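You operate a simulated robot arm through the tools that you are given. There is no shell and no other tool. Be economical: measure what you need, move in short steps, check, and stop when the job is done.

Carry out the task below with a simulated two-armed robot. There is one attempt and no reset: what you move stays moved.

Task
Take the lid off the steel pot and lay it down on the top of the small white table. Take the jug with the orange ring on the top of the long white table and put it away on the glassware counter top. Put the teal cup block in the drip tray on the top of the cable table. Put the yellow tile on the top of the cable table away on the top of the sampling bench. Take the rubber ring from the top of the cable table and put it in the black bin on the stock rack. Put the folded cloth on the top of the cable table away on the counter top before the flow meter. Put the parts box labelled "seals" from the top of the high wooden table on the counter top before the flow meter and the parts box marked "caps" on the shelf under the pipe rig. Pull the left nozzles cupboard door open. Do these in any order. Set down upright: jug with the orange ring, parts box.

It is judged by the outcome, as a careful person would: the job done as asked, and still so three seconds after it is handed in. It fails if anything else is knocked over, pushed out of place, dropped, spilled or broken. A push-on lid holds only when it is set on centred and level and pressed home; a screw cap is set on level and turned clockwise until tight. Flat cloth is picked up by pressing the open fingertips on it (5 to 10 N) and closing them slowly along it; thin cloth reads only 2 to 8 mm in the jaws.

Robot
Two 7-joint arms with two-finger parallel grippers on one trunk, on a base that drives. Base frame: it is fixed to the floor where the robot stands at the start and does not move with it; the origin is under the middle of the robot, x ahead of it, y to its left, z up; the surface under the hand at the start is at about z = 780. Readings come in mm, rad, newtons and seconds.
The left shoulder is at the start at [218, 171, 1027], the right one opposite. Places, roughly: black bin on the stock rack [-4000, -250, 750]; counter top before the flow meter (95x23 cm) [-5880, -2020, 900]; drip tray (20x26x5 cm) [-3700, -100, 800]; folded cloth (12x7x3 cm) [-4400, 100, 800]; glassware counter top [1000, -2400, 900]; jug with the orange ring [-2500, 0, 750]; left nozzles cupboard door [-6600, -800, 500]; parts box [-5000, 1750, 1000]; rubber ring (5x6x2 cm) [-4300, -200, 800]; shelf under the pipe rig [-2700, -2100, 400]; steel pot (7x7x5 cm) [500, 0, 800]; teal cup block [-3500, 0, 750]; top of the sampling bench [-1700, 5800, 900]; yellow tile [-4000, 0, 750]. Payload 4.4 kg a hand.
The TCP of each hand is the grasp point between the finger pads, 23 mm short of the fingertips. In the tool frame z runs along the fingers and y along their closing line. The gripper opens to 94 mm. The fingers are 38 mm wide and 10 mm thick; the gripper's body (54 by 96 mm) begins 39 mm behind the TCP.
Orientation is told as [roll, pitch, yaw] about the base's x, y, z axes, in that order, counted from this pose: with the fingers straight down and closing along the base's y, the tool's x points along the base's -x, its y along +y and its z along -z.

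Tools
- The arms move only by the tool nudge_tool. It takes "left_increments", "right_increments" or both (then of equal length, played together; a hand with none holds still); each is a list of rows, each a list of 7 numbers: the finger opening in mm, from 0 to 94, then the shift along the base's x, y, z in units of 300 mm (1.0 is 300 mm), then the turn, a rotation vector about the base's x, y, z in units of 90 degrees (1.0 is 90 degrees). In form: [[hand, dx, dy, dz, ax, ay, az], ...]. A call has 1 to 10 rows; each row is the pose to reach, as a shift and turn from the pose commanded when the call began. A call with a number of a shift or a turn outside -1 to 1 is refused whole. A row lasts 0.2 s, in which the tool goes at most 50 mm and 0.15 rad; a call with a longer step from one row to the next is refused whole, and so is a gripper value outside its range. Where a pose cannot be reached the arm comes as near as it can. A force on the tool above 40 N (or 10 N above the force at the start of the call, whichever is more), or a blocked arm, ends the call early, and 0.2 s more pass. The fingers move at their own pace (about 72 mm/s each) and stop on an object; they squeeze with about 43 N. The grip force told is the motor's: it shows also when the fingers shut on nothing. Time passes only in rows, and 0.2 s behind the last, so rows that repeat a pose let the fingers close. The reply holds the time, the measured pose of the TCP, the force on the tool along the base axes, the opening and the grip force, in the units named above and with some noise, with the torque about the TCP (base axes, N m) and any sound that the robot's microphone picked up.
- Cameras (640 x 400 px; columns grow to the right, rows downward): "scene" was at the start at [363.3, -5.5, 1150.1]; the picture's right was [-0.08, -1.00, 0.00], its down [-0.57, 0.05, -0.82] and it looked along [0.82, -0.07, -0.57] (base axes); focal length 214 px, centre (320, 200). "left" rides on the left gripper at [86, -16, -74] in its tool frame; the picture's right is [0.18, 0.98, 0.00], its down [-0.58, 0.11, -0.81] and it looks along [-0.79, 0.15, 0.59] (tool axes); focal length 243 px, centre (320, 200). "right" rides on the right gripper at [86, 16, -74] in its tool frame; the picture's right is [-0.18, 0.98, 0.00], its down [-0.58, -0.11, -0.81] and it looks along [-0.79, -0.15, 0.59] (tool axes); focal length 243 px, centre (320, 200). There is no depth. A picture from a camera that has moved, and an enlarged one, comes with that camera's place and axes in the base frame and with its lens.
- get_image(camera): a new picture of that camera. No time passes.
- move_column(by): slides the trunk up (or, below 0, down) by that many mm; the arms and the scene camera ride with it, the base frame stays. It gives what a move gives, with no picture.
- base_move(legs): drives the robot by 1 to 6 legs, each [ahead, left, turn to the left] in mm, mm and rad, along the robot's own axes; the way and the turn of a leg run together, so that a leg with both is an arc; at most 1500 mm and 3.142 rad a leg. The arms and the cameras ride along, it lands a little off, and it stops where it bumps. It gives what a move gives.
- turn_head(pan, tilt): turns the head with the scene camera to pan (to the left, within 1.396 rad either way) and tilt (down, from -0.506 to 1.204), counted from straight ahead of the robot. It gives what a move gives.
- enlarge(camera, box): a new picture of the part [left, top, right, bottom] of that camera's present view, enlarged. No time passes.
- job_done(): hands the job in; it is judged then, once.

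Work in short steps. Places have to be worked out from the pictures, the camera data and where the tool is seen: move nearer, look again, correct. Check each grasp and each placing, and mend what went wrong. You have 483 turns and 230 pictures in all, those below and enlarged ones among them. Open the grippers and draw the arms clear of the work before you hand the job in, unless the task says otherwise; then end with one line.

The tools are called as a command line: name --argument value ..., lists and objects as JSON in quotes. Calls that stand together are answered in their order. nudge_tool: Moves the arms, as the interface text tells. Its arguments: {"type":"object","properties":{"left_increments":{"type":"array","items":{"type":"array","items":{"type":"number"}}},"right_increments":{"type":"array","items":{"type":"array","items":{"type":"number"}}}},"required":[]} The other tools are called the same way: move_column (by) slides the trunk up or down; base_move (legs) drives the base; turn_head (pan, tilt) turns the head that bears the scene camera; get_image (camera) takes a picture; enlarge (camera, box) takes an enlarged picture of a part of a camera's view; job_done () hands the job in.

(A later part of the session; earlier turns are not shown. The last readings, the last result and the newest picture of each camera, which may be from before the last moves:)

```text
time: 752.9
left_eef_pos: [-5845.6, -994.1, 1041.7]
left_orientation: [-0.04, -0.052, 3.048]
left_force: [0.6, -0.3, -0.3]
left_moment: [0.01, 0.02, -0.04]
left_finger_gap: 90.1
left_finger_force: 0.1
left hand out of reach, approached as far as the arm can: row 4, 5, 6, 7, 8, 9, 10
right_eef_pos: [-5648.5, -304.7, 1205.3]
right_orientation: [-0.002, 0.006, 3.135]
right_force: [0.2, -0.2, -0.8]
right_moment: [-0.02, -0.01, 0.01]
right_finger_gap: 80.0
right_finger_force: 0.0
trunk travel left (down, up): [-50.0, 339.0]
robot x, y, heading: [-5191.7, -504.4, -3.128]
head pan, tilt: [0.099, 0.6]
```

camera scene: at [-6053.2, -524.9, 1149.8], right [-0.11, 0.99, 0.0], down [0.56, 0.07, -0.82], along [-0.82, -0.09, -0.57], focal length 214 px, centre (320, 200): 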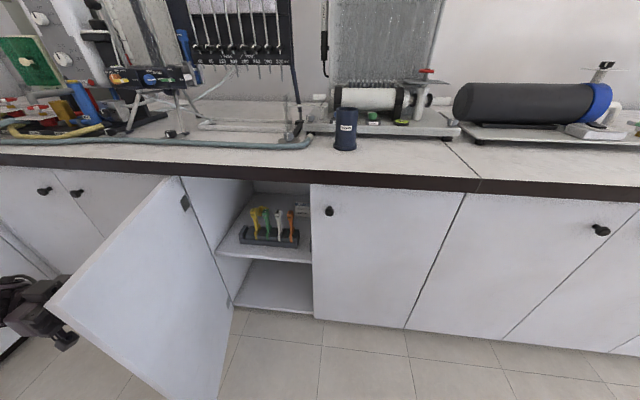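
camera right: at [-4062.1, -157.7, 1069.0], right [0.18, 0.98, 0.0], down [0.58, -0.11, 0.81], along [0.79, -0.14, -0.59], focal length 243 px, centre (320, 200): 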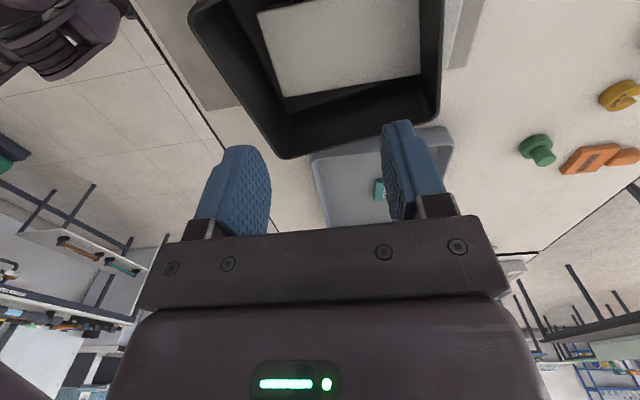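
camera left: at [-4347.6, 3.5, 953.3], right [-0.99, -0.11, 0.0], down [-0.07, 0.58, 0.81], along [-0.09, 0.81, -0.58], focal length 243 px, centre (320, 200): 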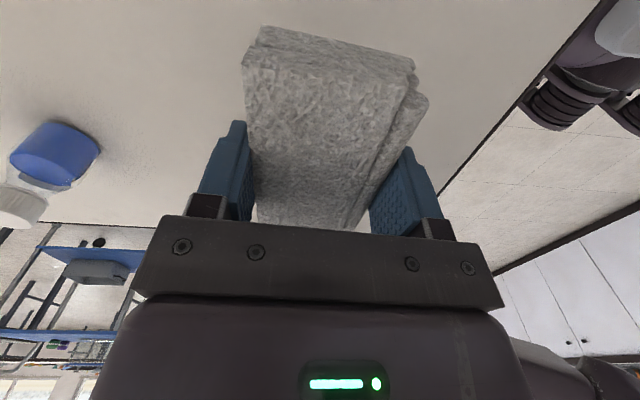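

nudge_tool --left_increments '[[90, 0.02, 0.08, 0.02, 0, 0, 0.01], [90, 0.04, 0.16, 0.04, 0, 0, 0.02], [90, 0.06, 0.24, 0.06, 0, 0, 0.03], [90, 0.08, 0.32, 0.08, 0, 0, 0.04], [90, 0.1, 0.4, 0.1, 0, 0, 0.05], [90, 0.12, 0.48, 0.12, 0, 0, 0.06], [90, 0.14, 0.56, 0.14, 0, 0, 0.06], [90, 0.16, 0.64, 0.16, 0, 0, 0.06]]'

```text
time: 754.7
left_eef_pos: [-5851.1, -1022.7, 1049.1]
left_orientation: [-0.044, -0.052, 3.139]
left_force: [-0.3, -0.2, 0.4]
left_moment: [-0.04, 0.0, 0.0]
left_finger_gap: 89.9
left_finger_force: 0.0
left hand out of reach, approached as far as the arm can: row 1, 2, 3, 4, 5, 6, 7, 8
right_eef_pos: [-5647.8, -304.6, 1205.8]
right_orientation: [-0.002, 0.007, 3.135]
right_force: [-0.4, -0.4, 0.8]
right_moment: [0.0, 0.01, 0.01]
right_finger_gap: 79.8
right_finger_force: 0.1
trunk travel left (down, up): [-50.0, 339.0]
robot x, y, heading: [-5194.7, -505.7, -3.129]
head pan, tilt: [0.099, 0.6]
```

I return the left hand to the yaw −90° orientation, which moved freely, and tuck it.

nudge_tool --left_increments '[[90, 0, 0.03, 0, 0, 0, -0.09], [90, 0, 0.06, 0, 0, 0, -0.18], [90, 0, 0.1, 0, 0, 0, -0.27], [90, 0, 0.15, 0, 0, 0, -0.36], [90, 0.02, 0.2, 0.02, 0, 0, -0.45], [90, 0.05, 0.28, 0.04, 0, 0, -0.54], [90, 0.08, 0.36, 0.06, 0, 0, -0.63], [90, 0.12, 0.45, 0.08, 0, 0, -0.72], [90, 0.16, 0.54, 0.1, 0, 0, -0.81], [90, 0.2, 0.64, 0.12, 0, 0, -0.88]]'

nudge_tool --left_increments '[[90, 0.06, 0.08, 0.03, 0, 0, 0], [90, 0.12, 0.16, 0.06, 0, 0, 0], [90, 0.18, 0.24, 0.09, 0, 0, 0], [90, 0.24, 0.3, 0.1, 0, 0, 0]]'

```text
time: 756.9
left_eef_pos: [-5789.1, -828.3, 1082.7]
left_orientation: [-0.039, -0.051, 1.758]
left_force: [0.0, 0.3, 0.3]
left_moment: [-0.05, 0.01, -0.01]
left_finger_gap: 90.0
left_finger_force: 0.0
right_eef_pos: [-5648.1, -305.9, 1204.4]
right_orientation: [-0.001, 0.008, 3.136]
right_force: [0.5, 0.4, -0.3]
right_moment: [0.01, -0.01, 0.02]
right_finger_gap: 79.8
right_finger_force: 0.0
trunk travel left (down, up): [-50.0, 339.0]
robot x, y, heading: [-5193.4, -503.8, -3.128]
head pan, tilt: [0.099, 0.6]
```

```text
time: 757.9
left_eef_pos: [-5716.8, -738.7, 1113.3]
left_orientation: [-0.037, -0.05, 1.759]
left_force: [-0.3, -0.2, 0.2]
left_moment: [-0.02, 0.0, 0.01]
left_finger_gap: 90.1
left_finger_force: 0.0
right_eef_pos: [-5647.8, -303.7, 1205.5]
right_orientation: [-0.001, 0.006, 3.134]
right_force: [0.2, -0.9, 0.5]
right_moment: [-0.02, 0.01, 0.0]
right_finger_gap: 80.0
right_finger_force: 0.0
trunk travel left (down, up): [-50.0, 339.0]
robot x, y, heading: [-5192.0, -507.2, -3.127]
head pan, tilt: [0.099, 0.6]
```

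Left arm tucked. Drive to the far side of the cable table for the yellow tile (right hand).

base_move --legs '[[0, -1250, 0], [0, 0, 1.57], [0, 1260, 0]]'

turn_head --pan -0.3 --tilt 0.7

get_image --camera "scene"

```text
time: 783.8
left_eef_pos: [-3712.5, 255.5, 1113.3]
left_orientation: [-0.039, -0.054, -2.944]
left_force: [0.4, 0.7, -0.9]
left_moment: [-0.01, 0.01, 0.03]
left_finger_gap: 89.9
left_finger_force: 0.1
right_eef_pos: [-4148.2, 321.6, 1206.2]
right_orientation: [-0.001, 0.006, -1.569]
right_force: [-0.2, 0.7, -0.3]
right_moment: [-0.02, -0.02, 0.02]
right_finger_gap: 80.1
right_finger_force: 0.1
trunk travel left (down, up): [-50.0, 339.0]
robot x, y, heading: [-3948.7, 783.6, -1.551]
head pan, tilt: [0.099, 0.6]
```

```text
time: 784.7
left_eef_pos: [-3712.2, 255.9, 1111.4]
left_orientation: [-0.041, -0.051, -2.945]
left_force: [-0.4, -0.1, -0.4]
left_moment: [-0.03, -0.03, 0.01]
left_finger_gap: 89.9
left_finger_force: 0.1
right_eef_pos: [-4148.2, 322.8, 1206.2]
right_orientation: [-0.003, 0.007, -1.569]
right_force: [0.4, 0.4, -0.3]
right_moment: [0.01, 0.0, 0.02]
right_finger_gap: 79.9
right_finger_force: 0.0
trunk travel left (down, up): [-50.0, 339.0]
robot x, y, heading: [-3950.0, 775.3, -1.549]
head pan, tilt: [-0.3, 0.7]
```

```text
46 pictures are left
camera scene: at [-3968.2, 424.2, 1142.0], right [-0.96, 0.28, 0.0], down [0.18, 0.62, -0.77], along [-0.21, -0.74, -0.64], focal length 214 px, centre (320, 200)
```

scene: 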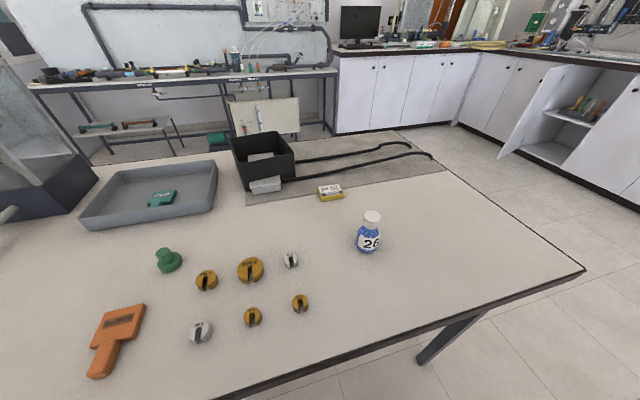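

Tile at ≈[-4115, 3]. Bring the right hand above it.

base_move --legs '[[40, 0, 0]]'

nudge_tool --right_increments '[[90, 0.015, -0.13, 0, 0, 0, 0], [90, 0.03, -0.26, 0, 0, 0, 0], [90, 0.045, -0.39, -0.03, 0, 0, 0], [90, 0.06, -0.52, -0.08, 0, 0, 0], [90, 0.075, -0.65, -0.13, 0, 0, 0], [90, 0.09, -0.78, -0.18, 0, 0, 0], [90, 0.11, -0.91, -0.24, 0, 0, 0], [90, 0.11, -0.93, -0.38, 0, 0, 0], [90, 0.11, -0.93, -0.52, 0, 0, 0], [90, 0.11, -0.93, -0.66, 0, 0, 0]]'

get_image --camera "right"

get_image --camera "scene"

```text
time: 785.6
left_eef_pos: [-3712.3, 215.7, 1112.8]
left_orientation: [-0.039, -0.052, -2.942]
left_force: [1.3, -0.7, -0.6]
left_moment: [-0.01, 0.01, -0.01]
left_finger_gap: 90.3
left_finger_force: 0.1
right_eef_pos: [-4147.6, 280.7, 1204.4]
right_orientation: [-0.001, 0.007, -1.568]
right_force: [-0.3, 0.4, 0.1]
right_moment: [0.01, 0.0, 0.01]
right_finger_gap: 80.0
right_finger_force: 0.0
trunk travel left (down, up): [-50.0, 339.0]
robot x, y, heading: [-3948.4, 741.2, -1.552]
head pan, tilt: [-0.3, 0.7]
```

```text
time: 787.8
left_eef_pos: [-3712.2, 215.1, 1110.4]
left_orientation: [-0.041, -0.05, -2.944]
left_force: [-0.7, -0.4, -0.1]
left_moment: [0.06, -0.02, 0.01]
left_finger_gap: 90.0
left_finger_force: 0.1
right_eef_pos: [-4113.6, 1.9, 1004.0]
right_orientation: [-0.003, 0.009, -1.571]
right_force: [-0.3, -0.3, -0.7]
right_moment: [0.07, -0.03, -0.03]
right_finger_gap: 90.0
right_finger_force: 0.1
right hand out of reach, approached as far as the arm can: row 7, 8
trunk travel left (down, up): [-50.0, 339.0]
robot x, y, heading: [-3951.0, 738.7, -1.547]
head pan, tilt: [-0.3, 0.7]
```

```text
45 pictures are left
camera right: at [-4099.8, 86.9, 1080.9], right [0.98, -0.18, 0.0], down [-0.11, -0.59, 0.8], along [-0.15, -0.79, -0.6], focal length 243 px, centre (320, 200)
```

right: 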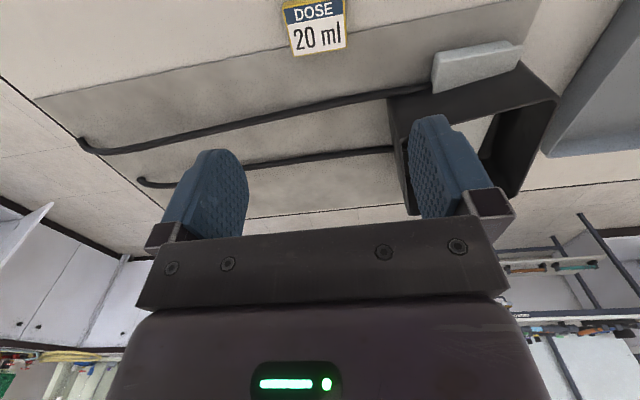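

```text
44 pictures are left
camera scene: at [-3967.8, 383.1, 1141.1], right [-0.96, 0.28, 0.0], down [0.18, 0.62, -0.76], along [-0.21, -0.73, -0.65], focal length 214 px, centre (320, 200)
```

scene: 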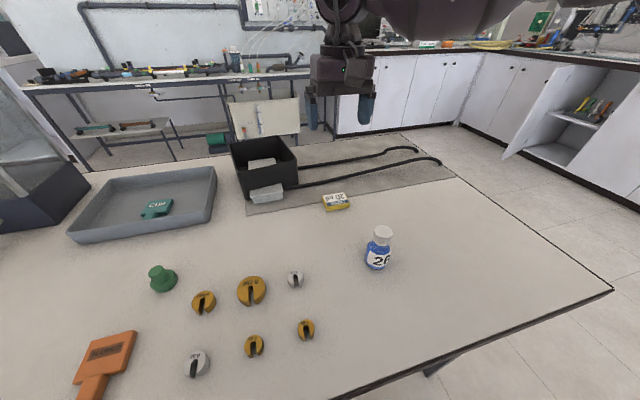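

Tile centre ≈[-4119, -4], ~61 wide. Descend.

nudge_tool --right_increments '[[90, -0.017, -0.02, -0.14, 0, 0, 0], [90, -0.017, -0.02, -0.28, 0, 0, 0], [90, -0.017, -0.02, -0.42, 0, 0, 0], [90, -0.017, -0.02, -0.54, 0, 0, 0], [90, -0.017, -0.02, -0.62, 0, 0, 0], [90, -0.017, -0.02, -0.657, 0, 0, 0]]'

get_image --camera "right"

```text
time: 789.2
left_eef_pos: [-3712.8, 216.8, 1113.3]
left_orientation: [-0.038, -0.053, -2.944]
left_force: [0.1, 0.3, 0.3]
left_moment: [0.04, -0.02, 0.02]
left_finger_gap: 90.3
left_finger_force: 0.1
right_eef_pos: [-4129.4, 8.2, 821.8]
right_orientation: [-0.002, 0.007, -1.571]
right_force: [-0.2, -0.5, 0.1]
right_moment: [-0.02, 0.01, 0.03]
right_finger_gap: 89.9
right_finger_force: 0.1
right hand out of reach, approached as far as the arm can: row 4, 5, 6
trunk travel left (down, up): [-50.0, 339.0]
robot x, y, heading: [-3953.8, 738.2, -1.549]
head pan, tilt: [-0.3, 0.7]
```

```text
43 pictures are left
camera right: at [-4115.5, 93.6, 897.8], right [0.98, -0.18, 0.0], down [-0.11, -0.59, 0.8], along [-0.15, -0.79, -0.6], focal length 243 px, centre (320, 200)
```

right: 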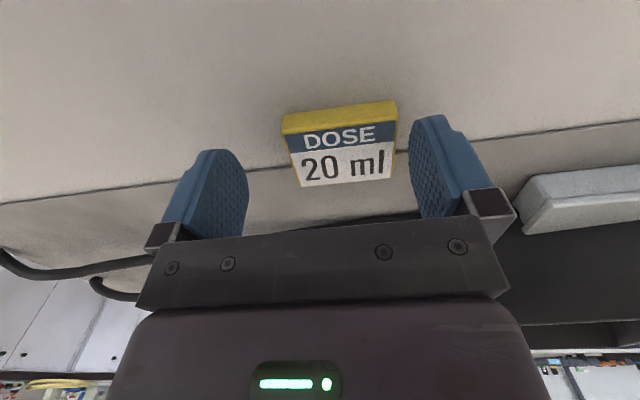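

Slightly short; I lower the trunk 16 mm and shift the base 9 mm left instead.

base_move --legs '[[5, 9, 0]]'

move_column --by -15

nudge_tool --right_increments '[[60, 0, 0, 0, 0, 0, 0], [20, 0, 0, 0, 0, 0, 0], [0, 0, 0, 0, 0, 0, 0], [0, 0, 0, 0, 0, 0, 0]]'

get_image --camera "right"

```text
time: 790.0
left_eef_pos: [-3701.8, 211.9, 1113.0]
left_orientation: [-0.041, -0.051, -2.944]
left_force: [-0.5, 0.4, -0.5]
left_moment: [0.01, 0.01, 0.02]
left_finger_gap: 90.0
left_finger_force: 0.0
right_eef_pos: [-4121.0, 2.7, 822.3]
right_orientation: [-0.004, 0.008, -1.569]
right_force: [-0.1, -0.2, 0.3]
right_moment: [-0.02, 0.0, 0.02]
right_finger_gap: 89.9
right_finger_force: 0.1
trunk travel left (down, up): [-50.0, 339.0]
robot x, y, heading: [-3940.2, 732.6, -1.552]
head pan, tilt: [-0.3, 0.7]
```

```text
time: 790.6
left_eef_pos: [-3703.1, 212.5, 1097.7]
left_orientation: [-0.039, -0.053, -2.941]
left_force: [-0.5, 0.8, -0.7]
left_moment: [0.0, -0.01, -0.01]
left_finger_gap: 90.0
left_finger_force: 0.1
right_eef_pos: [-4121.1, 4.1, 807.4]
right_orientation: [-0.001, 0.008, -1.571]
right_force: [-0.3, -0.2, -0.1]
right_moment: [-0.02, 0.0, 0.01]
right_finger_gap: 90.2
right_finger_force: 0.1
trunk travel left (down, up): [-35.0, 354.0]
robot x, y, heading: [-3945.1, 736.9, -1.546]
head pan, tilt: [-0.3, 0.7]
```

```text
time: 791.6
left_eef_pos: [-3702.8, 211.5, 1098.5]
left_orientation: [-0.039, -0.051, -2.943]
left_force: [0.8, 0.2, -0.6]
left_moment: [0.01, 0.02, 0.03]
left_finger_gap: 90.1
left_finger_force: 0.1
right_eef_pos: [-4121.5, 2.6, 807.7]
right_orientation: [-0.002, 0.007, -1.569]
right_force: [0.2, 0.3, 0.1]
right_moment: [-0.01, 0.02, 0.0]
right_finger_gap: 58.7
right_finger_force: 42.4
trunk travel left (down, up): [-35.0, 354.0]
robot x, y, heading: [-3942.5, 736.0, -1.549]
head pan, tilt: [-0.3, 0.7]
```

```text
42 pictures are left
camera right: at [-4106.6, 88.7, 882.7], right [0.98, -0.18, 0.0], down [-0.11, -0.59, 0.8], along [-0.15, -0.79, -0.6], focal length 243 px, centre (320, 200)
```

right: 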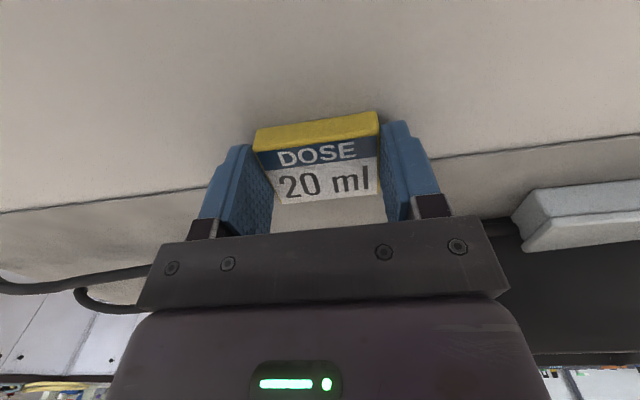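

Gripped. Lift and draw back high.

nudge_tool --right_increments '[[0, 0, 0, 0.08, 0, 0, 0], [0, 0, 0, 0.2, 0, 0, 0], [0, 0, 0, 0.34, 0, 0, 0], [0, 0, 0, 0.48, 0, 0, 0], [0, 0, 0, 0.62, 0, 0, 0], [0, 0, 0, 0.76, 0, 0, 0], [0, 0, 0.14, 0.86, 0, 0, 0], [0, 0, 0.28, 0.9, 0, 0, 0], [0, 0, 0.42, 0.9, 0, 0, 0], [0, 0, 0.56, 0.9, 0, 0, 0]]'

nudge_tool --right_increments '[[0, 0, 0.14, 0, 0, 0, 0], [0, 0, 0.28, 0, 0, 0, 0], [0, 0, 0.35, 0, 0, 0, 0]]'

get_image --camera "scene"

```text
refused: row 7 steps farther than a row can; nothing moved
```

```text
time: 792.4
left_eef_pos: [-3703.2, 213.3, 1097.9]
left_orientation: [-0.037, -0.054, -2.943]
left_force: [-0.3, -0.7, 0.2]
left_moment: [-0.02, 0.02, -0.01]
left_finger_gap: 89.9
left_finger_force: 0.1
right_eef_pos: [-4121.1, 107.7, 807.1]
right_orientation: [0.0, 0.007, -1.571]
right_force: [-0.3, 0.3, -0.8]
right_moment: [-0.01, 0.04, 0.01]
right_finger_gap: 58.7
right_finger_force: 42.7
trunk travel left (down, up): [-35.0, 354.0]
robot x, y, heading: [-3942.7, 732.2, -1.551]
head pan, tilt: [-0.3, 0.7]
```

```text
41 pictures are left
camera scene: at [-3958.1, 368.9, 1123.6], right [-0.96, 0.28, 0.0], down [0.18, 0.62, -0.77], along [-0.21, -0.74, -0.64], focal length 214 px, centre (320, 200)
```

scene: 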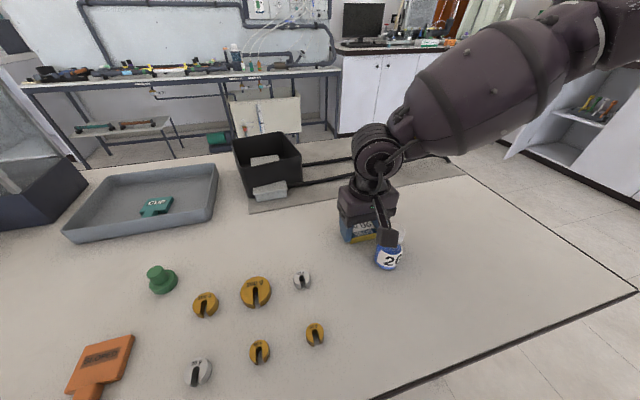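

The second call ran and slid the tile toward me near the bottle. I check the bottle closely.

enlarge --camera "scene" --box '[320, 140, 460, 290]'

```text
2.67 times, centred on (390, 215) of scene
camera zoom: at [-3958.1, 368.9, 1123.6], right [-0.96, 0.28, 0.0], down [0.18, 0.62, -0.77], along [-0.21, -0.74, -0.64], focal length 572 px, centre (133, 160)
```

zoom: 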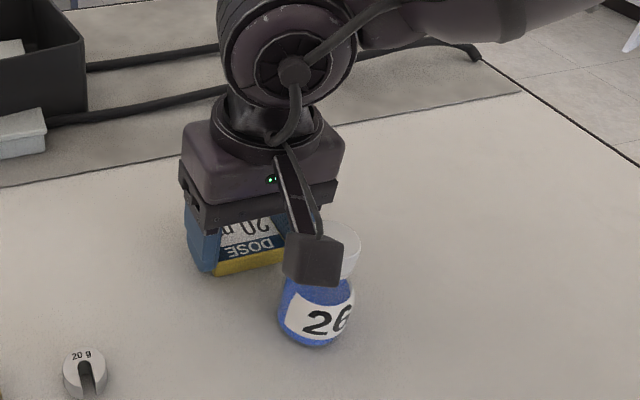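

The bottle is upright and at its place. Lift straight up now.

nudge_tool --right_increments '[[0, 0, 0, 0.08, 0, 0, 0], [0, 0, 0, 0.2, 0, 0, 0], [0, 0, 0, 0.34, 0, 0, 0], [0, 0, 0, 0.48, 0, 0, 0], [0, 0, 0, 0.62, 0, 0, 0], [0, 0, 0, 0.76, 0, 0, 0], [0, 0, 0, 0.9, 0, 0, 0]]'

enlarge --camera "scene" --box '[250, 60, 490, 290]'

```text
time: 794.0
left_eef_pos: [-3702.6, 212.5, 1097.3]
left_orientation: [-0.039, -0.053, -2.943]
left_force: [-0.7, -0.5, 0.8]
left_moment: [-0.01, 0.0, -0.01]
left_finger_gap: 90.2
left_finger_force: 0.1
right_eef_pos: [-4120.4, 107.8, 1077.7]
right_orientation: [-0.003, 0.006, -1.568]
right_force: [-0.9, 0.5, -0.3]
right_moment: [-0.01, 0.01, 0.03]
right_finger_gap: 58.7
right_finger_force: 43.2
trunk travel left (down, up): [-35.0, 354.0]
robot x, y, heading: [-3941.8, 736.1, -1.545]
head pan, tilt: [-0.3, 0.7]
```

```text
1.74 times, centred on (370, 175) of scene
camera zoom: at [-3957.9, 369.4, 1123.9], right [-0.96, 0.28, 0.0], down [0.18, 0.62, -0.77], along [-0.21, -0.74, -0.64], focal length 373 px, centre (233, 244)
```

zoom: 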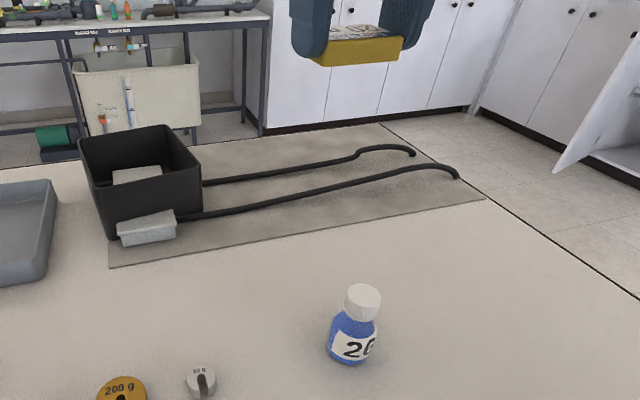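

Tile held. Back off, turn to face +y and look at the way to the sampling bench.

nudge_tool --right_increments '[[0, 0, 0.14, 0.05, 0, 0, 0], [0, 0, 0.28, 0.1, 0, 0, 0], [0, 0, 0.36, 0.15, 0, 0, 0]]'

base_move --legs '[[-200, 0, 0], [0, 0, 1.57], [0, 0, 1.55]]'

turn_head --pan -0.4 --tilt 0.15

get_image --camera "scene"

```text
time: 794.8
left_eef_pos: [-3702.7, 212.4, 1097.9]
left_orientation: [-0.038, -0.052, -2.943]
left_force: [0.6, 1.0, 0.0]
left_moment: [0.02, 0.0, 0.0]
left_finger_gap: 90.0
left_finger_force: 0.1
right_eef_pos: [-4122.6, 216.2, 1121.6]
right_orientation: [-0.006, 0.007, -1.57]
right_force: [-0.6, -0.4, -0.1]
right_moment: [-0.01, -0.01, 0.03]
right_finger_gap: 58.9
right_finger_force: 42.8
trunk travel left (down, up): [-35.0, 354.0]
robot x, y, heading: [-3938.6, 729.7, -1.548]
head pan, tilt: [-0.3, 0.7]
```

```text
time: 804.0
left_eef_pos: [-4181.3, 1459.0, 1096.6]
left_orientation: [-0.041, -0.053, 0.19]
left_force: [-0.2, -0.8, 0.3]
left_moment: [0.0, -0.02, -0.02]
left_finger_gap: 90.0
left_finger_force: 0.1
right_eef_pos: [-3761.5, 1452.9, 1122.6]
right_orientation: [-0.003, 0.007, 1.563]
right_force: [-0.5, 0.1, -0.1]
right_moment: [-0.03, 0.0, -0.06]
right_finger_gap: 58.7
right_finger_force: 43.5
trunk travel left (down, up): [-35.0, 354.0]
robot x, y, heading: [-3944.4, 934.9, 1.579]
head pan, tilt: [-0.3, 0.7]
```

```text
time: 805.0
left_eef_pos: [-4179.9, 1458.3, 1098.1]
left_orientation: [-0.042, -0.052, 0.19]
left_force: [0.1, -0.2, -0.8]
left_moment: [0.04, 0.0, -0.03]
left_finger_gap: 90.0
left_finger_force: 0.0
right_eef_pos: [-3761.7, 1453.0, 1120.3]
right_orientation: [-0.001, 0.006, 1.563]
right_force: [0.1, 0.2, 0.3]
right_moment: [-0.02, -0.03, 0.01]
right_finger_gap: 58.7
right_finger_force: 43.2
trunk travel left (down, up): [-35.0, 354.0]
robot x, y, heading: [-3943.1, 934.9, 1.581]
head pan, tilt: [-0.4, 0.15]
```

```text
38 pictures are left
camera scene: at [-3913.6, 1307.9, 1173.6], right [0.93, -0.38, 0.0], down [-0.06, -0.14, -0.99], along [0.37, 0.92, -0.15], focal length 214 px, centre (320, 200)
```

scene: 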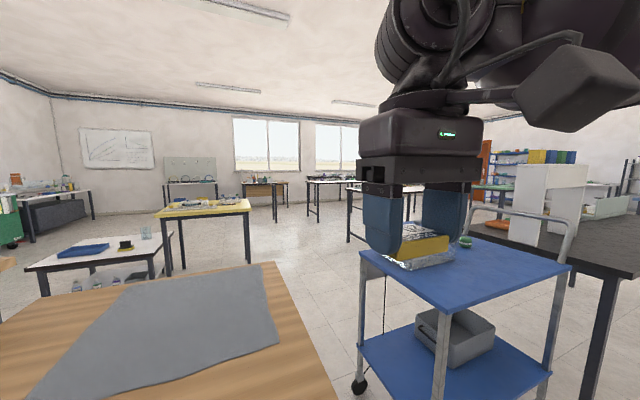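

The direct way is too narrow; I go east along y ≈ 930 to x ≈ −400 and then north.

base_move --legs '[[0, -1450, 0], [0, -1450, 0], [0, -650, 0]]'

turn_head --pan 0.3 --tilt 0.15

get_image --camera "scene"

```text
time: 836.1
left_eef_pos: [-633.6, 1542.7, 1098.4]
left_orientation: [-0.041, -0.05, 0.196]
left_force: [0.1, 0.3, -0.5]
left_moment: [0.01, 0.01, 0.01]
left_finger_gap: 89.7
left_finger_force: 0.1
right_eef_pos: [-214.3, 1539.9, 1122.4]
right_orientation: [-0.002, 0.008, 1.571]
right_force: [-0.1, 0.2, -0.3]
right_moment: [0.02, -0.02, -0.01]
right_finger_gap: 58.8
right_finger_force: 43.1
trunk travel left (down, up): [-35.0, 354.0]
robot x, y, heading: [-395.2, 1019.5, 1.593]
head pan, tilt: [-0.4, 0.15]
```

```text
time: 837.2
left_eef_pos: [-632.7, 1542.9, 1097.4]
left_orientation: [-0.04, -0.054, 0.198]
left_force: [0.9, 0.1, -0.4]
left_moment: [0.02, 0.01, -0.01]
left_finger_gap: 89.9
left_finger_force: 0.0
right_eef_pos: [-215.6, 1539.7, 1123.0]
right_orientation: [-0.003, 0.007, 1.57]
right_force: [-0.4, 0.0, 0.3]
right_moment: [0.0, 0.0, 0.06]
right_finger_gap: 58.8
right_finger_force: 43.2
trunk travel left (down, up): [-35.0, 354.0]
robot x, y, heading: [-395.8, 1019.5, 1.589]
head pan, tilt: [0.3, 0.15]
```

```text
37 pictures are left
camera scene: at [-429.9, 1395.8, 1173.7], right [0.95, 0.31, 0.0], down [0.05, -0.14, -0.99], along [-0.31, 0.94, -0.15], focal length 214 px, centre (320, 200)
```

scene: 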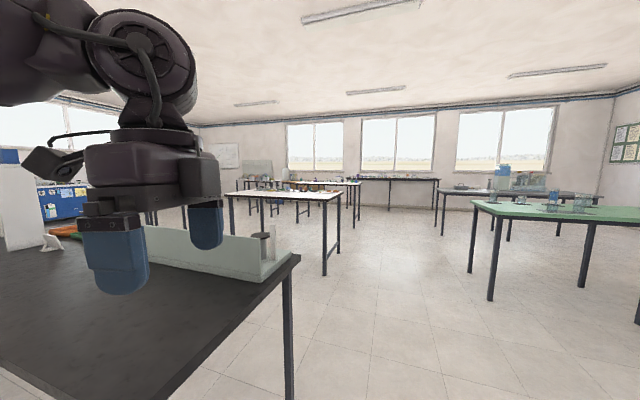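

enlarge --camera "scene" --box '[220, 150, 460, 290]'

```text
2.67 times, centred on (340, 220) of scene
camera zoom: at [-429.9, 1395.8, 1173.7], right [0.95, 0.31, 0.0], down [0.05, -0.14, -0.99], along [-0.31, 0.94, -0.15], focal length 572 px, centre (267, 147)
```

zoom: 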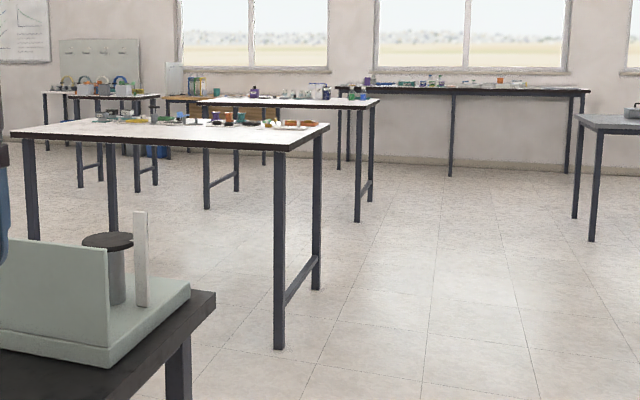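

The sampling bench is the white table at x −2400…−1065, y 5450…6170 (top ≈ 900). I drive north along x ≈ −400 and approach its east end.

base_move --legs '[[1500, -40, 0], [1500, 0, 0], [1500, 0, 0], [200, 0, 0], [0, 0, 1.55]]'

turn_head --pan -0.1 --tilt 0.5

get_image --camera "scene"

```text
refused: leg 1 is longer than a leg can be; nothing moved
```

```text
time: 838.0
left_eef_pos: [-634.0, 1543.3, 1097.1]
left_orientation: [-0.04, -0.051, 0.197]
left_force: [0.3, -0.1, -0.1]
left_moment: [-0.01, 0.02, -0.01]
left_finger_gap: 90.0
left_finger_force: 0.0
right_eef_pos: [-215.7, 1540.1, 1121.3]
right_orientation: [0.0, 0.006, 1.571]
right_force: [-0.3, 0.4, -0.9]
right_moment: [0.04, -0.01, 0.0]
right_finger_gap: 58.8
right_finger_force: 43.0
trunk travel left (down, up): [-35.0, 354.0]
robot x, y, heading: [-394.8, 1021.6, 1.591]
head pan, tilt: [-0.099, 0.499]
```

```text
35 pictures are left
camera scene: at [-393.7, 1398.5, 1141.3], right [1.0, -0.08, 0.0], down [-0.04, -0.48, -0.88], along [0.07, 0.88, -0.48], focal length 214 px, centre (320, 200)
```

scene: 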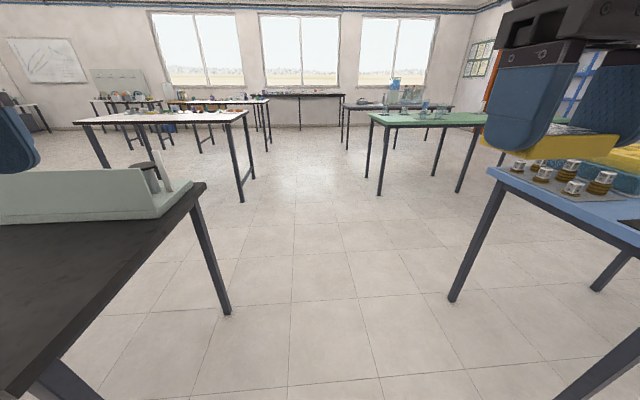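

base_move --legs '[[1450, -60, 0], [1450, -30, 0], [1450, -30, 0], [300, 0, 0], [0, 0, 1.55]]'

get_image --camera "scene"

```text
time: 864.2
left_eef_pos: [-922.4, 5432.5, 1097.7]
left_orientation: [-0.04, -0.054, 1.756]
left_force: [0.1, -0.5, 0.8]
left_moment: [-0.01, -0.06, 0.01]
left_finger_gap: 89.7
left_finger_force: 0.1
right_eef_pos: [-912.2, 5852.9, 1121.8]
right_orientation: [-0.004, 0.008, 3.13]
right_force: [-0.5, -0.1, -0.7]
right_moment: [-0.02, -0.02, 0.0]
right_finger_gap: 58.8
right_finger_force: 42.3
trunk travel left (down, up): [-35.0, 354.0]
robot x, y, heading: [-395.8, 5665.4, -3.136]
head pan, tilt: [-0.099, 0.499]
```

```text
34 pictures are left
camera scene: at [-771.1, 5673.3, 1141.3], right [0.09, 1.0, 0.0], down [0.48, -0.04, -0.88], along [-0.87, 0.08, -0.48], focal length 214 px, centre (320, 200)
```

scene: 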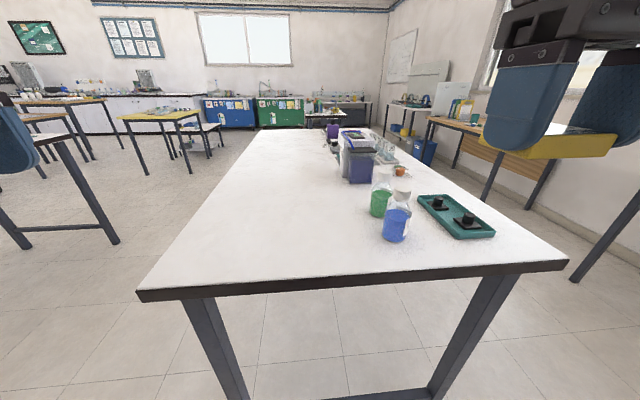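

Free area on the left part of the bench top. Move the base left so the right hand is over ≈[-1150, 5620].

base_move --legs '[[60, 235, 0]]'

nudge_tool --right_increments '[[0, -0.14, 0, 0, 0, 0, 0], [0, -0.28, 0, 0, 0, 0, 0], [0, -0.42, 0, -0.04, 0, 0, 0], [0, -0.56, 0, -0.1, 0, 0, 0], [0, -0.6, 0, -0.24, 0, 0, 0], [0, -0.6, 0, -0.38, 0, 0, 0], [0, -0.6, 0, -0.5, 0, 0, 0]]'

get_image --camera "scene"

```text
time: 866.9
left_eef_pos: [-979.6, 5194.6, 1096.7]
left_orientation: [-0.04, -0.05, 1.757]
left_force: [0.0, -0.4, 0.9]
left_moment: [0.02, -0.02, -0.01]
left_finger_gap: 90.0
left_finger_force: 0.1
right_eef_pos: [-971.4, 5614.6, 1121.6]
right_orientation: [-0.001, 0.007, 3.127]
right_force: [-0.4, -0.4, -0.3]
right_moment: [0.02, -0.01, -0.01]
right_finger_gap: 58.6
right_finger_force: 43.4
trunk travel left (down, up): [-35.0, 354.0]
robot x, y, heading: [-455.4, 5427.3, -3.136]
head pan, tilt: [-0.099, 0.499]
```

```text
time: 868.5
left_eef_pos: [-980.8, 5195.8, 1097.4]
left_orientation: [-0.04, -0.051, 1.756]
left_force: [0.6, -0.8, 0.3]
left_moment: [-0.02, 0.0, -0.02]
left_finger_gap: 89.8
left_finger_force: 0.0
right_eef_pos: [-1151.2, 5615.3, 968.4]
right_orientation: [-0.001, 0.008, 3.13]
right_force: [0.8, 0.0, -0.9]
right_moment: [0.04, -0.06, -0.04]
right_finger_gap: 58.5
right_finger_force: 43.0
trunk travel left (down, up): [-35.0, 354.0]
robot x, y, heading: [-453.7, 5429.7, -3.137]
head pan, tilt: [-0.099, 0.499]
```

```text
33 pictures are left
camera scene: at [-830.1, 5435.4, 1140.9], right [0.09, 1.0, 0.0], down [0.48, -0.04, -0.88], along [-0.87, 0.08, -0.48], focal length 214 px, centre (320, 200)
```

scene: 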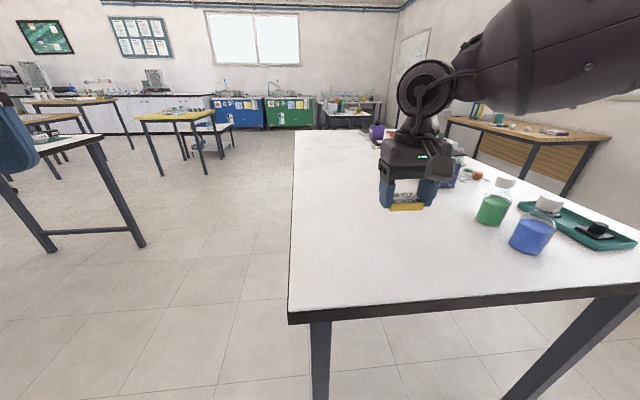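

Lower to contact.

nudge_tool --right_increments '[[0, 0, 0, -0.06, 0, 0, 0], [0, 0, 0, -0.09, 0, 0, 0], [0, 0, 0, -0.11, 0, 0, 0], [0, 0, 0, -0.125, 0, 0, 0], [0, 0, 0, -0.14, 0, 0, 0], [0, 0, 0, -0.15, 0, 0, 0], [0, 0, 0, -0.16, 0, 0, 0]]'

```text
time: 870.1
left_eef_pos: [-980.6, 5195.9, 1097.0]
left_orientation: [-0.04, -0.05, 1.756]
left_force: [-0.1, -0.9, 0.1]
left_moment: [0.0, 0.01, 0.0]
left_finger_gap: 89.9
left_finger_force: 0.1
right_eef_pos: [-1149.2, 5614.8, 923.1]
right_orientation: [-0.002, 0.007, 3.127]
right_force: [0.7, 0.2, -1.0]
right_moment: [0.0, -0.01, 0.0]
right_finger_gap: 58.4
right_finger_force: 42.3
trunk travel left (down, up): [-35.0, 354.0]
robot x, y, heading: [-450.9, 5427.0, -3.143]
head pan, tilt: [-0.099, 0.499]
```

nudge_tool --right_increments '[[0, 0, 0, -0.015, 0, 0, 0], [0, 0, 0, -0.03, 0, 0, 0], [0, 0, 0, -0.045, 0, 0, 0], [0, 0, 0, -0.06, 0, 0, 0], [0, 0, 0, -0.075, 0, 0, 0]]'

enlarge --camera "scene" --box '[340, 120, 500, 240]'

```text
time: 871.3
left_eef_pos: [-980.8, 5195.2, 1097.7]
left_orientation: [-0.038, -0.051, 1.756]
left_force: [-0.1, -0.5, 0.9]
left_moment: [0.0, -0.01, 0.0]
left_finger_gap: 89.9
left_finger_force: 0.1
right_eef_pos: [-1149.8, 5613.9, 901.3]
right_orientation: [-0.002, 0.009, 3.129]
right_force: [0.2, -0.4, -0.8]
right_moment: [0.01, 0.0, 0.01]
right_finger_gap: 58.7
right_finger_force: 42.8
trunk travel left (down, up): [-35.0, 354.0]
robot x, y, heading: [-455.7, 5421.9, -3.136]
head pan, tilt: [-0.099, 0.499]
```

```text
3.33 times, centred on (420, 180) of scene
camera zoom: at [-829.5, 5435.3, 1141.2], right [0.09, 1.0, 0.0], down [0.48, -0.04, -0.88], along [-0.87, 0.08, -0.48], focal length 715 px, centre (-13, 267)
```

zoom: 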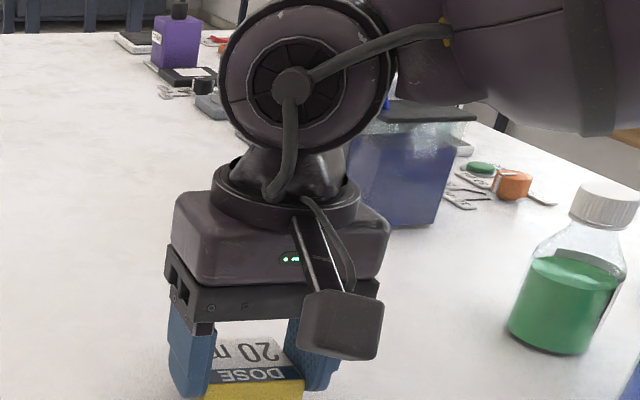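

nudge_tool --right_increments '[[0, 0, 0, -0.02, 0, 0, 0], [0, 0, 0, -0.04, 0, 0, 0], [0, 0, 0, -0.06, 0, 0, 0], [0, 0, 0, -0.08, 0, 0, 0], [0, 0, 0, -0.1, 0, 0, 0], [0, 0, 0, -0.12, 0, 0, 0], [0, 0, 0, -0.14, 0, 0, 0], [0, 0, 0, -0.16, 0, 0, 0], [0, 0, 0, -0.18, 0, 0, 0]]'

```text
time: 872.4
left_eef_pos: [-977.2, 5197.2, 1099.8]
left_orientation: [-0.036, -0.052, 1.755]
left_force: [-0.9, 0.1, -0.4]
left_moment: [-0.01, 0.02, 0.0]
left_finger_gap: 90.0
left_finger_force: 0.1
right_eef_pos: [-1151.7, 5612.8, 885.3]
right_orientation: [0.002, -0.009, 3.13]
right_force: [5.1, 3.0, 30.7]
right_moment: [0.35, -0.32, 0.0]
right_finger_gap: 58.7
right_finger_force: 43.2
trunk travel left (down, up): [-35.0, 354.0]
robot x, y, heading: [-457.6, 5426.6, -3.136]
head pan, tilt: [-0.099, 0.499]
stopped in row 5 (right hand): the force on the tool passed its limit at 41 N (the readings are from after the stop); the commanded pose is now the measured one
```

Contact at TCP ≈ 887. Ease, open and rise.

nudge_tool --right_increments '[[0, 0, 0, 0.008, 0, 0, 0], [40, 0, 0, 0.01, 0, 0, 0], [75, 0, 0, 0.01, 0, 0, 0], [85, 0, 0, 0.01, 0, 0, 0], [85, 0, 0, 0.1, 0, 0, 0], [85, 0, 0, 0.24, 0, 0, 0], [85, 0, 0, 0.38, 0, 0, 0], [85, 0, 0, 0.52, 0, 0, 0], [85, 0.1, 0, 0.64, 0, 0, 0], [85, 0.24, 0, 0.7, 0, 0, 0]]'

get_image --camera "scene"

```text
time: 874.6
left_eef_pos: [-979.4, 5195.0, 1097.8]
left_orientation: [-0.04, -0.051, 1.755]
left_force: [0.6, -0.7, 0.0]
left_moment: [-0.04, -0.02, -0.02]
left_finger_gap: 90.1
left_finger_force: 0.0
right_eef_pos: [-1079.4, 5614.4, 1089.6]
right_orientation: [0.001, -0.004, 3.128]
right_force: [0.7, -0.5, -0.3]
right_moment: [0.02, 0.02, 0.01]
right_finger_gap: 85.0
right_finger_force: 0.0
trunk travel left (down, up): [-35.0, 354.0]
robot x, y, heading: [-454.9, 5428.0, -3.134]
head pan, tilt: [-0.099, 0.499]
```

```text
31 pictures are left
camera scene: at [-828.6, 5435.7, 1141.7], right [0.09, 1.0, 0.0], down [0.48, -0.04, -0.88], along [-0.87, 0.08, -0.48], focal length 214 px, centre (320, 200)
```

scene: 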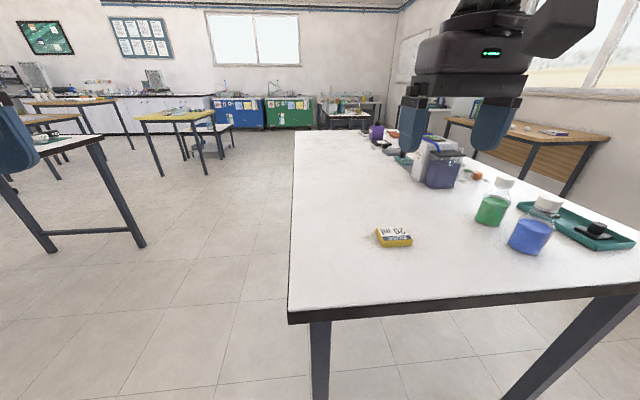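

The tile lies on the sampling bench. Now CAPS: I first test the low pose again in free space here (facing south), replicating the sequence that worked.

base_move --legs '[[-100, 0, 0], [0, 0, 1.565]]'

nudge_tool --right_increments '[[60, -0.03, -0.04, -0.05, -0.09, 0, 0], [60, -0.06, -0.08, -0.1, -0.18, 0, 0], [60, -0.1, -0.12, -0.15, -0.27, 0, 0], [60, -0.14, -0.16, -0.2, -0.36, 0, 0], [60, -0.19, -0.21, -0.3, -0.444, 0, 0]]'

nudge_tool --right_increments '[[60, 0, 0, -0.15, 0, 0, 0], [60, 0, 0, -0.3, 0, 0, 0], [60, 0, 0, -0.45, 0, 0, 0], [60, 0, 0, -0.6, 0, 0, 0], [60, 0, 0, -0.75, 0, 0, 0], [60, 0, 0, -0.9, 0, 0, 0], [60, 0, 0, -1.0, 0, 0, 0]]'

```text
time: 879.6
left_eef_pos: [-123.8, 4900.6, 1098.7]
left_orientation: [-0.037, -0.052, -2.959]
left_force: [0.4, -0.6, -0.2]
left_moment: [0.0, -0.01, 0.0]
left_finger_gap: 90.0
left_finger_force: 0.1
right_eef_pos: [-540.6, 4801.4, 1088.9]
right_orientation: [0.002, 0.0, -1.585]
right_force: [-0.2, 0.8, -0.3]
right_moment: [0.02, 0.0, -0.01]
right_finger_gap: 85.2
right_finger_force: 0.2
trunk travel left (down, up): [-35.0, 354.0]
robot x, y, heading: [-353.2, 5424.8, -1.565]
head pan, tilt: [-0.099, 0.499]
```

```text
time: 880.8
left_eef_pos: [-124.2, 4900.1, 1097.1]
left_orientation: [-0.041, -0.052, -2.96]
left_force: [0.0, -0.2, -0.7]
left_moment: [0.03, 0.04, 0.0]
left_finger_gap: 90.0
left_finger_force: 0.1
right_eef_pos: [-598.7, 4738.7, 997.9]
right_orientation: [0.015, -0.697, -1.593]
right_force: [-0.3, -1.3, -0.2]
right_moment: [0.02, -0.02, 0.01]
right_finger_gap: 60.1
right_finger_force: 0.0
trunk travel left (down, up): [-35.0, 354.0]
robot x, y, heading: [-350.5, 5429.6, -1.569]
head pan, tilt: [-0.099, 0.499]
```

```text
time: 882.4
left_eef_pos: [-123.9, 4899.8, 1097.2]
left_orientation: [-0.039, -0.05, -2.962]
left_force: [-0.8, 0.3, 0.2]
left_moment: [0.01, -0.01, 0.01]
left_finger_gap: 90.0
left_finger_force: 0.1
right_eef_pos: [-598.9, 4738.0, 697.3]
right_orientation: [0.016, -0.699, -1.592]
right_force: [-0.4, 0.0, 0.2]
right_moment: [0.0, 0.0, 0.0]
right_finger_gap: 60.1
right_finger_force: 0.1
trunk travel left (down, up): [-35.0, 354.0]
robot x, y, heading: [-353.0, 5425.8, -1.568]
head pan, tilt: [-0.099, 0.499]
```

Good. Lower the trunk fully, then yaw 45° and lower further.

move_column --by -32

nudge_tool --right_increments '[[60, 0, -0.05, 0, 0, 0, 0.09], [60, 0, -0.1, 0, 0, 0, 0.18], [60, 0, -0.15, 0, 0, 0, 0.27], [60, 0, -0.2, 0, 0, 0, 0.36], [60, 0, -0.25, 0, 0, 0, 0.45], [60, 0, -0.3, 0, 0, 0, 0.5], [60, 0, -0.3, -0.1, 0, 0, 0.5], [60, 0, -0.3, -0.2, 0, 0, 0.5], [60, 0, -0.3, -0.3, 0, 0, 0.5], [60, 0, -0.3, -0.4, 0, 0, 0.5]]'

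nudge_tool --right_increments '[[60, 0, 0, -0.1, 0, 0, 0], [60, 0, 0, -0.2, 0, 0, 0], [60, 0, 0, -0.3, 0, 0, 0], [60, 0, 0, -0.4, 0, 0, 0], [60, 0, 0, -0.5, 0, 0, 0]]'

```text
time: 883.2
left_eef_pos: [-123.1, 4901.8, 1066.9]
left_orientation: [-0.038, -0.05, -2.961]
left_force: [0.2, 0.6, 0.9]
left_moment: [-0.04, 0.01, -0.02]
left_finger_gap: 89.8
left_finger_force: 0.0
right_eef_pos: [-598.4, 4738.4, 667.3]
right_orientation: [0.013, -0.702, -1.592]
right_force: [-1.6, -0.2, 0.0]
right_moment: [-0.01, -0.01, 0.02]
right_finger_gap: 60.0
right_finger_force: 0.1
trunk travel left (down, up): [-3.0, 386.0]
robot x, y, heading: [-352.3, 5429.9, -1.57]
head pan, tilt: [-0.099, 0.499]
```

```text
time: 885.4
left_eef_pos: [-123.1, 4901.1, 1065.9]
left_orientation: [-0.041, -0.05, -2.96]
left_force: [0.4, -0.1, -0.7]
left_moment: [0.02, 0.01, 0.01]
left_finger_gap: 89.8
left_finger_force: 0.1
right_eef_pos: [-597.8, 4647.9, 550.7]
right_orientation: [0.013, -0.7, -0.805]
right_force: [0.1, -0.5, -0.1]
right_moment: [-0.02, -0.02, -0.02]
right_finger_gap: 59.9
right_finger_force: 0.0
right hand out of reach, approached as far as the arm can: row 10
trunk travel left (down, up): [-3.0, 386.0]
robot x, y, heading: [-352.5, 5424.1, -1.565]
head pan, tilt: [-0.099, 0.499]
```

```text
time: 886.6
left_eef_pos: [-123.2, 4901.2, 1066.7]
left_orientation: [-0.041, -0.05, -2.961]
left_force: [-0.1, -0.4, -0.6]
left_moment: [-0.01, 0.0, -0.01]
left_finger_gap: 90.0
left_finger_force: 0.1
right_eef_pos: [-601.2, 4653.0, 540.8]
right_orientation: [0.015, -0.698, -0.802]
right_force: [-0.5, 0.3, 0.1]
right_moment: [0.01, 0.02, -0.01]
right_finger_gap: 60.1
right_finger_force: 0.1
right hand out of reach, approached as far as the arm can: row 1, 2, 3, 4, 5
trunk travel left (down, up): [-3.0, 386.0]
robot x, y, heading: [-352.2, 5428.1, -1.567]
head pan, tilt: [-0.099, 0.499]
```

I replicate the exact earlier order: straight yaw, push forward/down at the limit, then yaw.

nudge_tool --right_increments '[[60, 0, 0, 0.1, 0, 0, -0.09], [60, 0, 0.05, 0.2, 0, 0, -0.18], [60, 0, 0.1, 0.3, 0, 0, -0.27], [60, 0, 0.15, 0.3, 0, 0, -0.36], [60, 0, 0.2, 0.3, 0, 0, -0.45], [60, 0, 0.25, 0.3, 0, 0, -0.5]]'

nudge_tool --right_increments '[[60, 0.05, -0.1, 0, -0.02, 0, 0], [60, 0.1, -0.2, 0, -0.04, 0, 0], [60, 0.15, -0.3, -0.05, -0.055, 0, 0], [60, 0.2, -0.4, -0.12, -0.055, 0, 0], [60, 0.2, -0.4, -0.2, -0.055, 0, 0], [60, 0.2, -0.4, -0.28, -0.055, 0, 0], [60, 0.2, -0.4, -0.36, -0.055, 0, 0]]'

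nudge_tool --right_increments '[[60, 0, -0.03, -0.1, 0, 0, 0], [60, 0, -0.03, -0.2, 0, 0, 0], [60, 0, -0.03, -0.3, 0, 0, 0], [60, 0, -0.03, -0.3, 0, 0, 0], [60, 0, -0.03, -0.3, 0, 0, 0], [60, 0, -0.03, -0.3, 0, 0, 0]]'

nudge_tool --right_increments '[[60, 0, 0.02, 0.02, 0, 0, 0.09], [60, 0, 0.04, 0.04, 0, 0, 0.18], [60, 0, 0.06, 0.04, 0, 0, 0.27], [60, 0, 0.08, 0.04, 0, 0, 0.36], [60, 0, 0.1, 0.04, 0, 0, 0.45], [60, 0, 0.12, 0.04, 0, 0, 0.5]]'

nudge_tool --right_increments '[[60, 0, 0, -0.1, 0, 0, 0], [60, 0, 0, -0.2, 0, 0, 0], [60, 0, 0, -0.3, 0, 0, 0], [60, 0, 0, -0.4, 0, 0, 0], [60, 0, 0, -0.5, 0, 0, 0]]'

```text
time: 888.0
left_eef_pos: [-122.7, 4900.9, 1065.6]
left_orientation: [-0.041, -0.052, -2.962]
left_force: [0.4, 0.2, 0.4]
left_moment: [0.0, 0.0, 0.02]
left_finger_gap: 90.1
left_finger_force: 0.0
right_eef_pos: [-601.5, 4731.6, 630.3]
right_orientation: [0.015, -0.698, -1.594]
right_force: [-0.3, -0.9, -0.6]
right_moment: [0.04, 0.0, -0.04]
right_finger_gap: 60.1
right_finger_force: 0.1
trunk travel left (down, up): [-3.0, 386.0]
robot x, y, heading: [-356.1, 5429.2, -1.566]
head pan, tilt: [-0.099, 0.499]
```

```text
time: 889.6
left_eef_pos: [-122.6, 4901.8, 1066.1]
left_orientation: [-0.038, -0.05, -2.96]
left_force: [-0.3, -0.5, -0.1]
left_moment: [0.0, -0.01, -0.01]
left_finger_gap: 89.9
left_finger_force: 0.0
right_eef_pos: [-580.7, 4636.0, 612.0]
right_orientation: [0.016, -0.786, -1.594]
right_force: [0.1, 0.4, 0.8]
right_moment: [0.02, 0.01, 0.01]
right_finger_gap: 60.0
right_finger_force: 0.0
right hand out of reach, approached as far as the arm can: row 3, 4, 5, 6, 7
trunk travel left (down, up): [-3.0, 386.0]
robot x, y, heading: [-352.8, 5428.0, -1.565]
head pan, tilt: [-0.099, 0.499]
```

```text
time: 891.0
left_eef_pos: [-124.4, 4901.7, 1065.2]
left_orientation: [-0.04, -0.051, -2.961]
left_force: [-0.1, -0.3, -0.1]
left_moment: [-0.02, 0.03, -0.01]
left_finger_gap: 89.8
left_finger_force: 0.1
right_eef_pos: [-596.9, 4627.1, 598.3]
right_orientation: [0.014, -0.777, -1.592]
right_force: [0.0, 0.2, 0.8]
right_moment: [-0.01, 0.03, 0.0]
right_finger_gap: 59.9
right_finger_force: 0.0
right hand out of reach, approached as far as the arm can: row 1, 2, 3, 4, 5, 6
trunk travel left (down, up): [-3.0, 386.0]
robot x, y, heading: [-354.1, 5425.3, -1.568]
head pan, tilt: [-0.099, 0.499]
```

```text
time: 892.4
left_eef_pos: [-123.0, 4901.0, 1065.8]
left_orientation: [-0.039, -0.05, -2.959]
left_force: [0.2, -0.3, 1.1]
left_moment: [0.0, 0.0, 0.02]
left_finger_gap: 90.2
left_finger_force: 0.0
right_eef_pos: [-597.4, 4663.9, 613.1]
right_orientation: [0.018, -0.785, -0.803]
right_force: [0.1, 0.2, -0.3]
right_moment: [-0.03, -0.02, 0.02]
right_finger_gap: 60.1
right_finger_force: 0.0
right hand out of reach, approached as far as the arm can: row 1, 2, 3
trunk travel left (down, up): [-3.0, 386.0]
robot x, y, heading: [-355.8, 5427.4, -1.563]
head pan, tilt: [-0.099, 0.499]
```

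```text
time: 893.6
left_eef_pos: [-123.1, 4900.7, 1065.6]
left_orientation: [-0.038, -0.051, -2.961]
left_force: [0.4, -0.7, 0.6]
left_moment: [-0.04, -0.03, -0.02]
left_finger_gap: 90.0
left_finger_force: 0.0
right_eef_pos: [-595.5, 4626.4, 565.8]
right_orientation: [0.018, -0.779, -0.805]
right_force: [0.7, 0.3, 0.9]
right_moment: [0.0, -0.02, -0.02]
right_finger_gap: 60.0
right_finger_force: 0.1
right hand out of reach, approached as far as the arm can: row 1, 2, 3, 4, 5
trunk travel left (down, up): [-3.0, 386.0]
robot x, y, heading: [-353.4, 5425.9, -1.563]
head pan, tilt: [-0.099, 0.499]
```

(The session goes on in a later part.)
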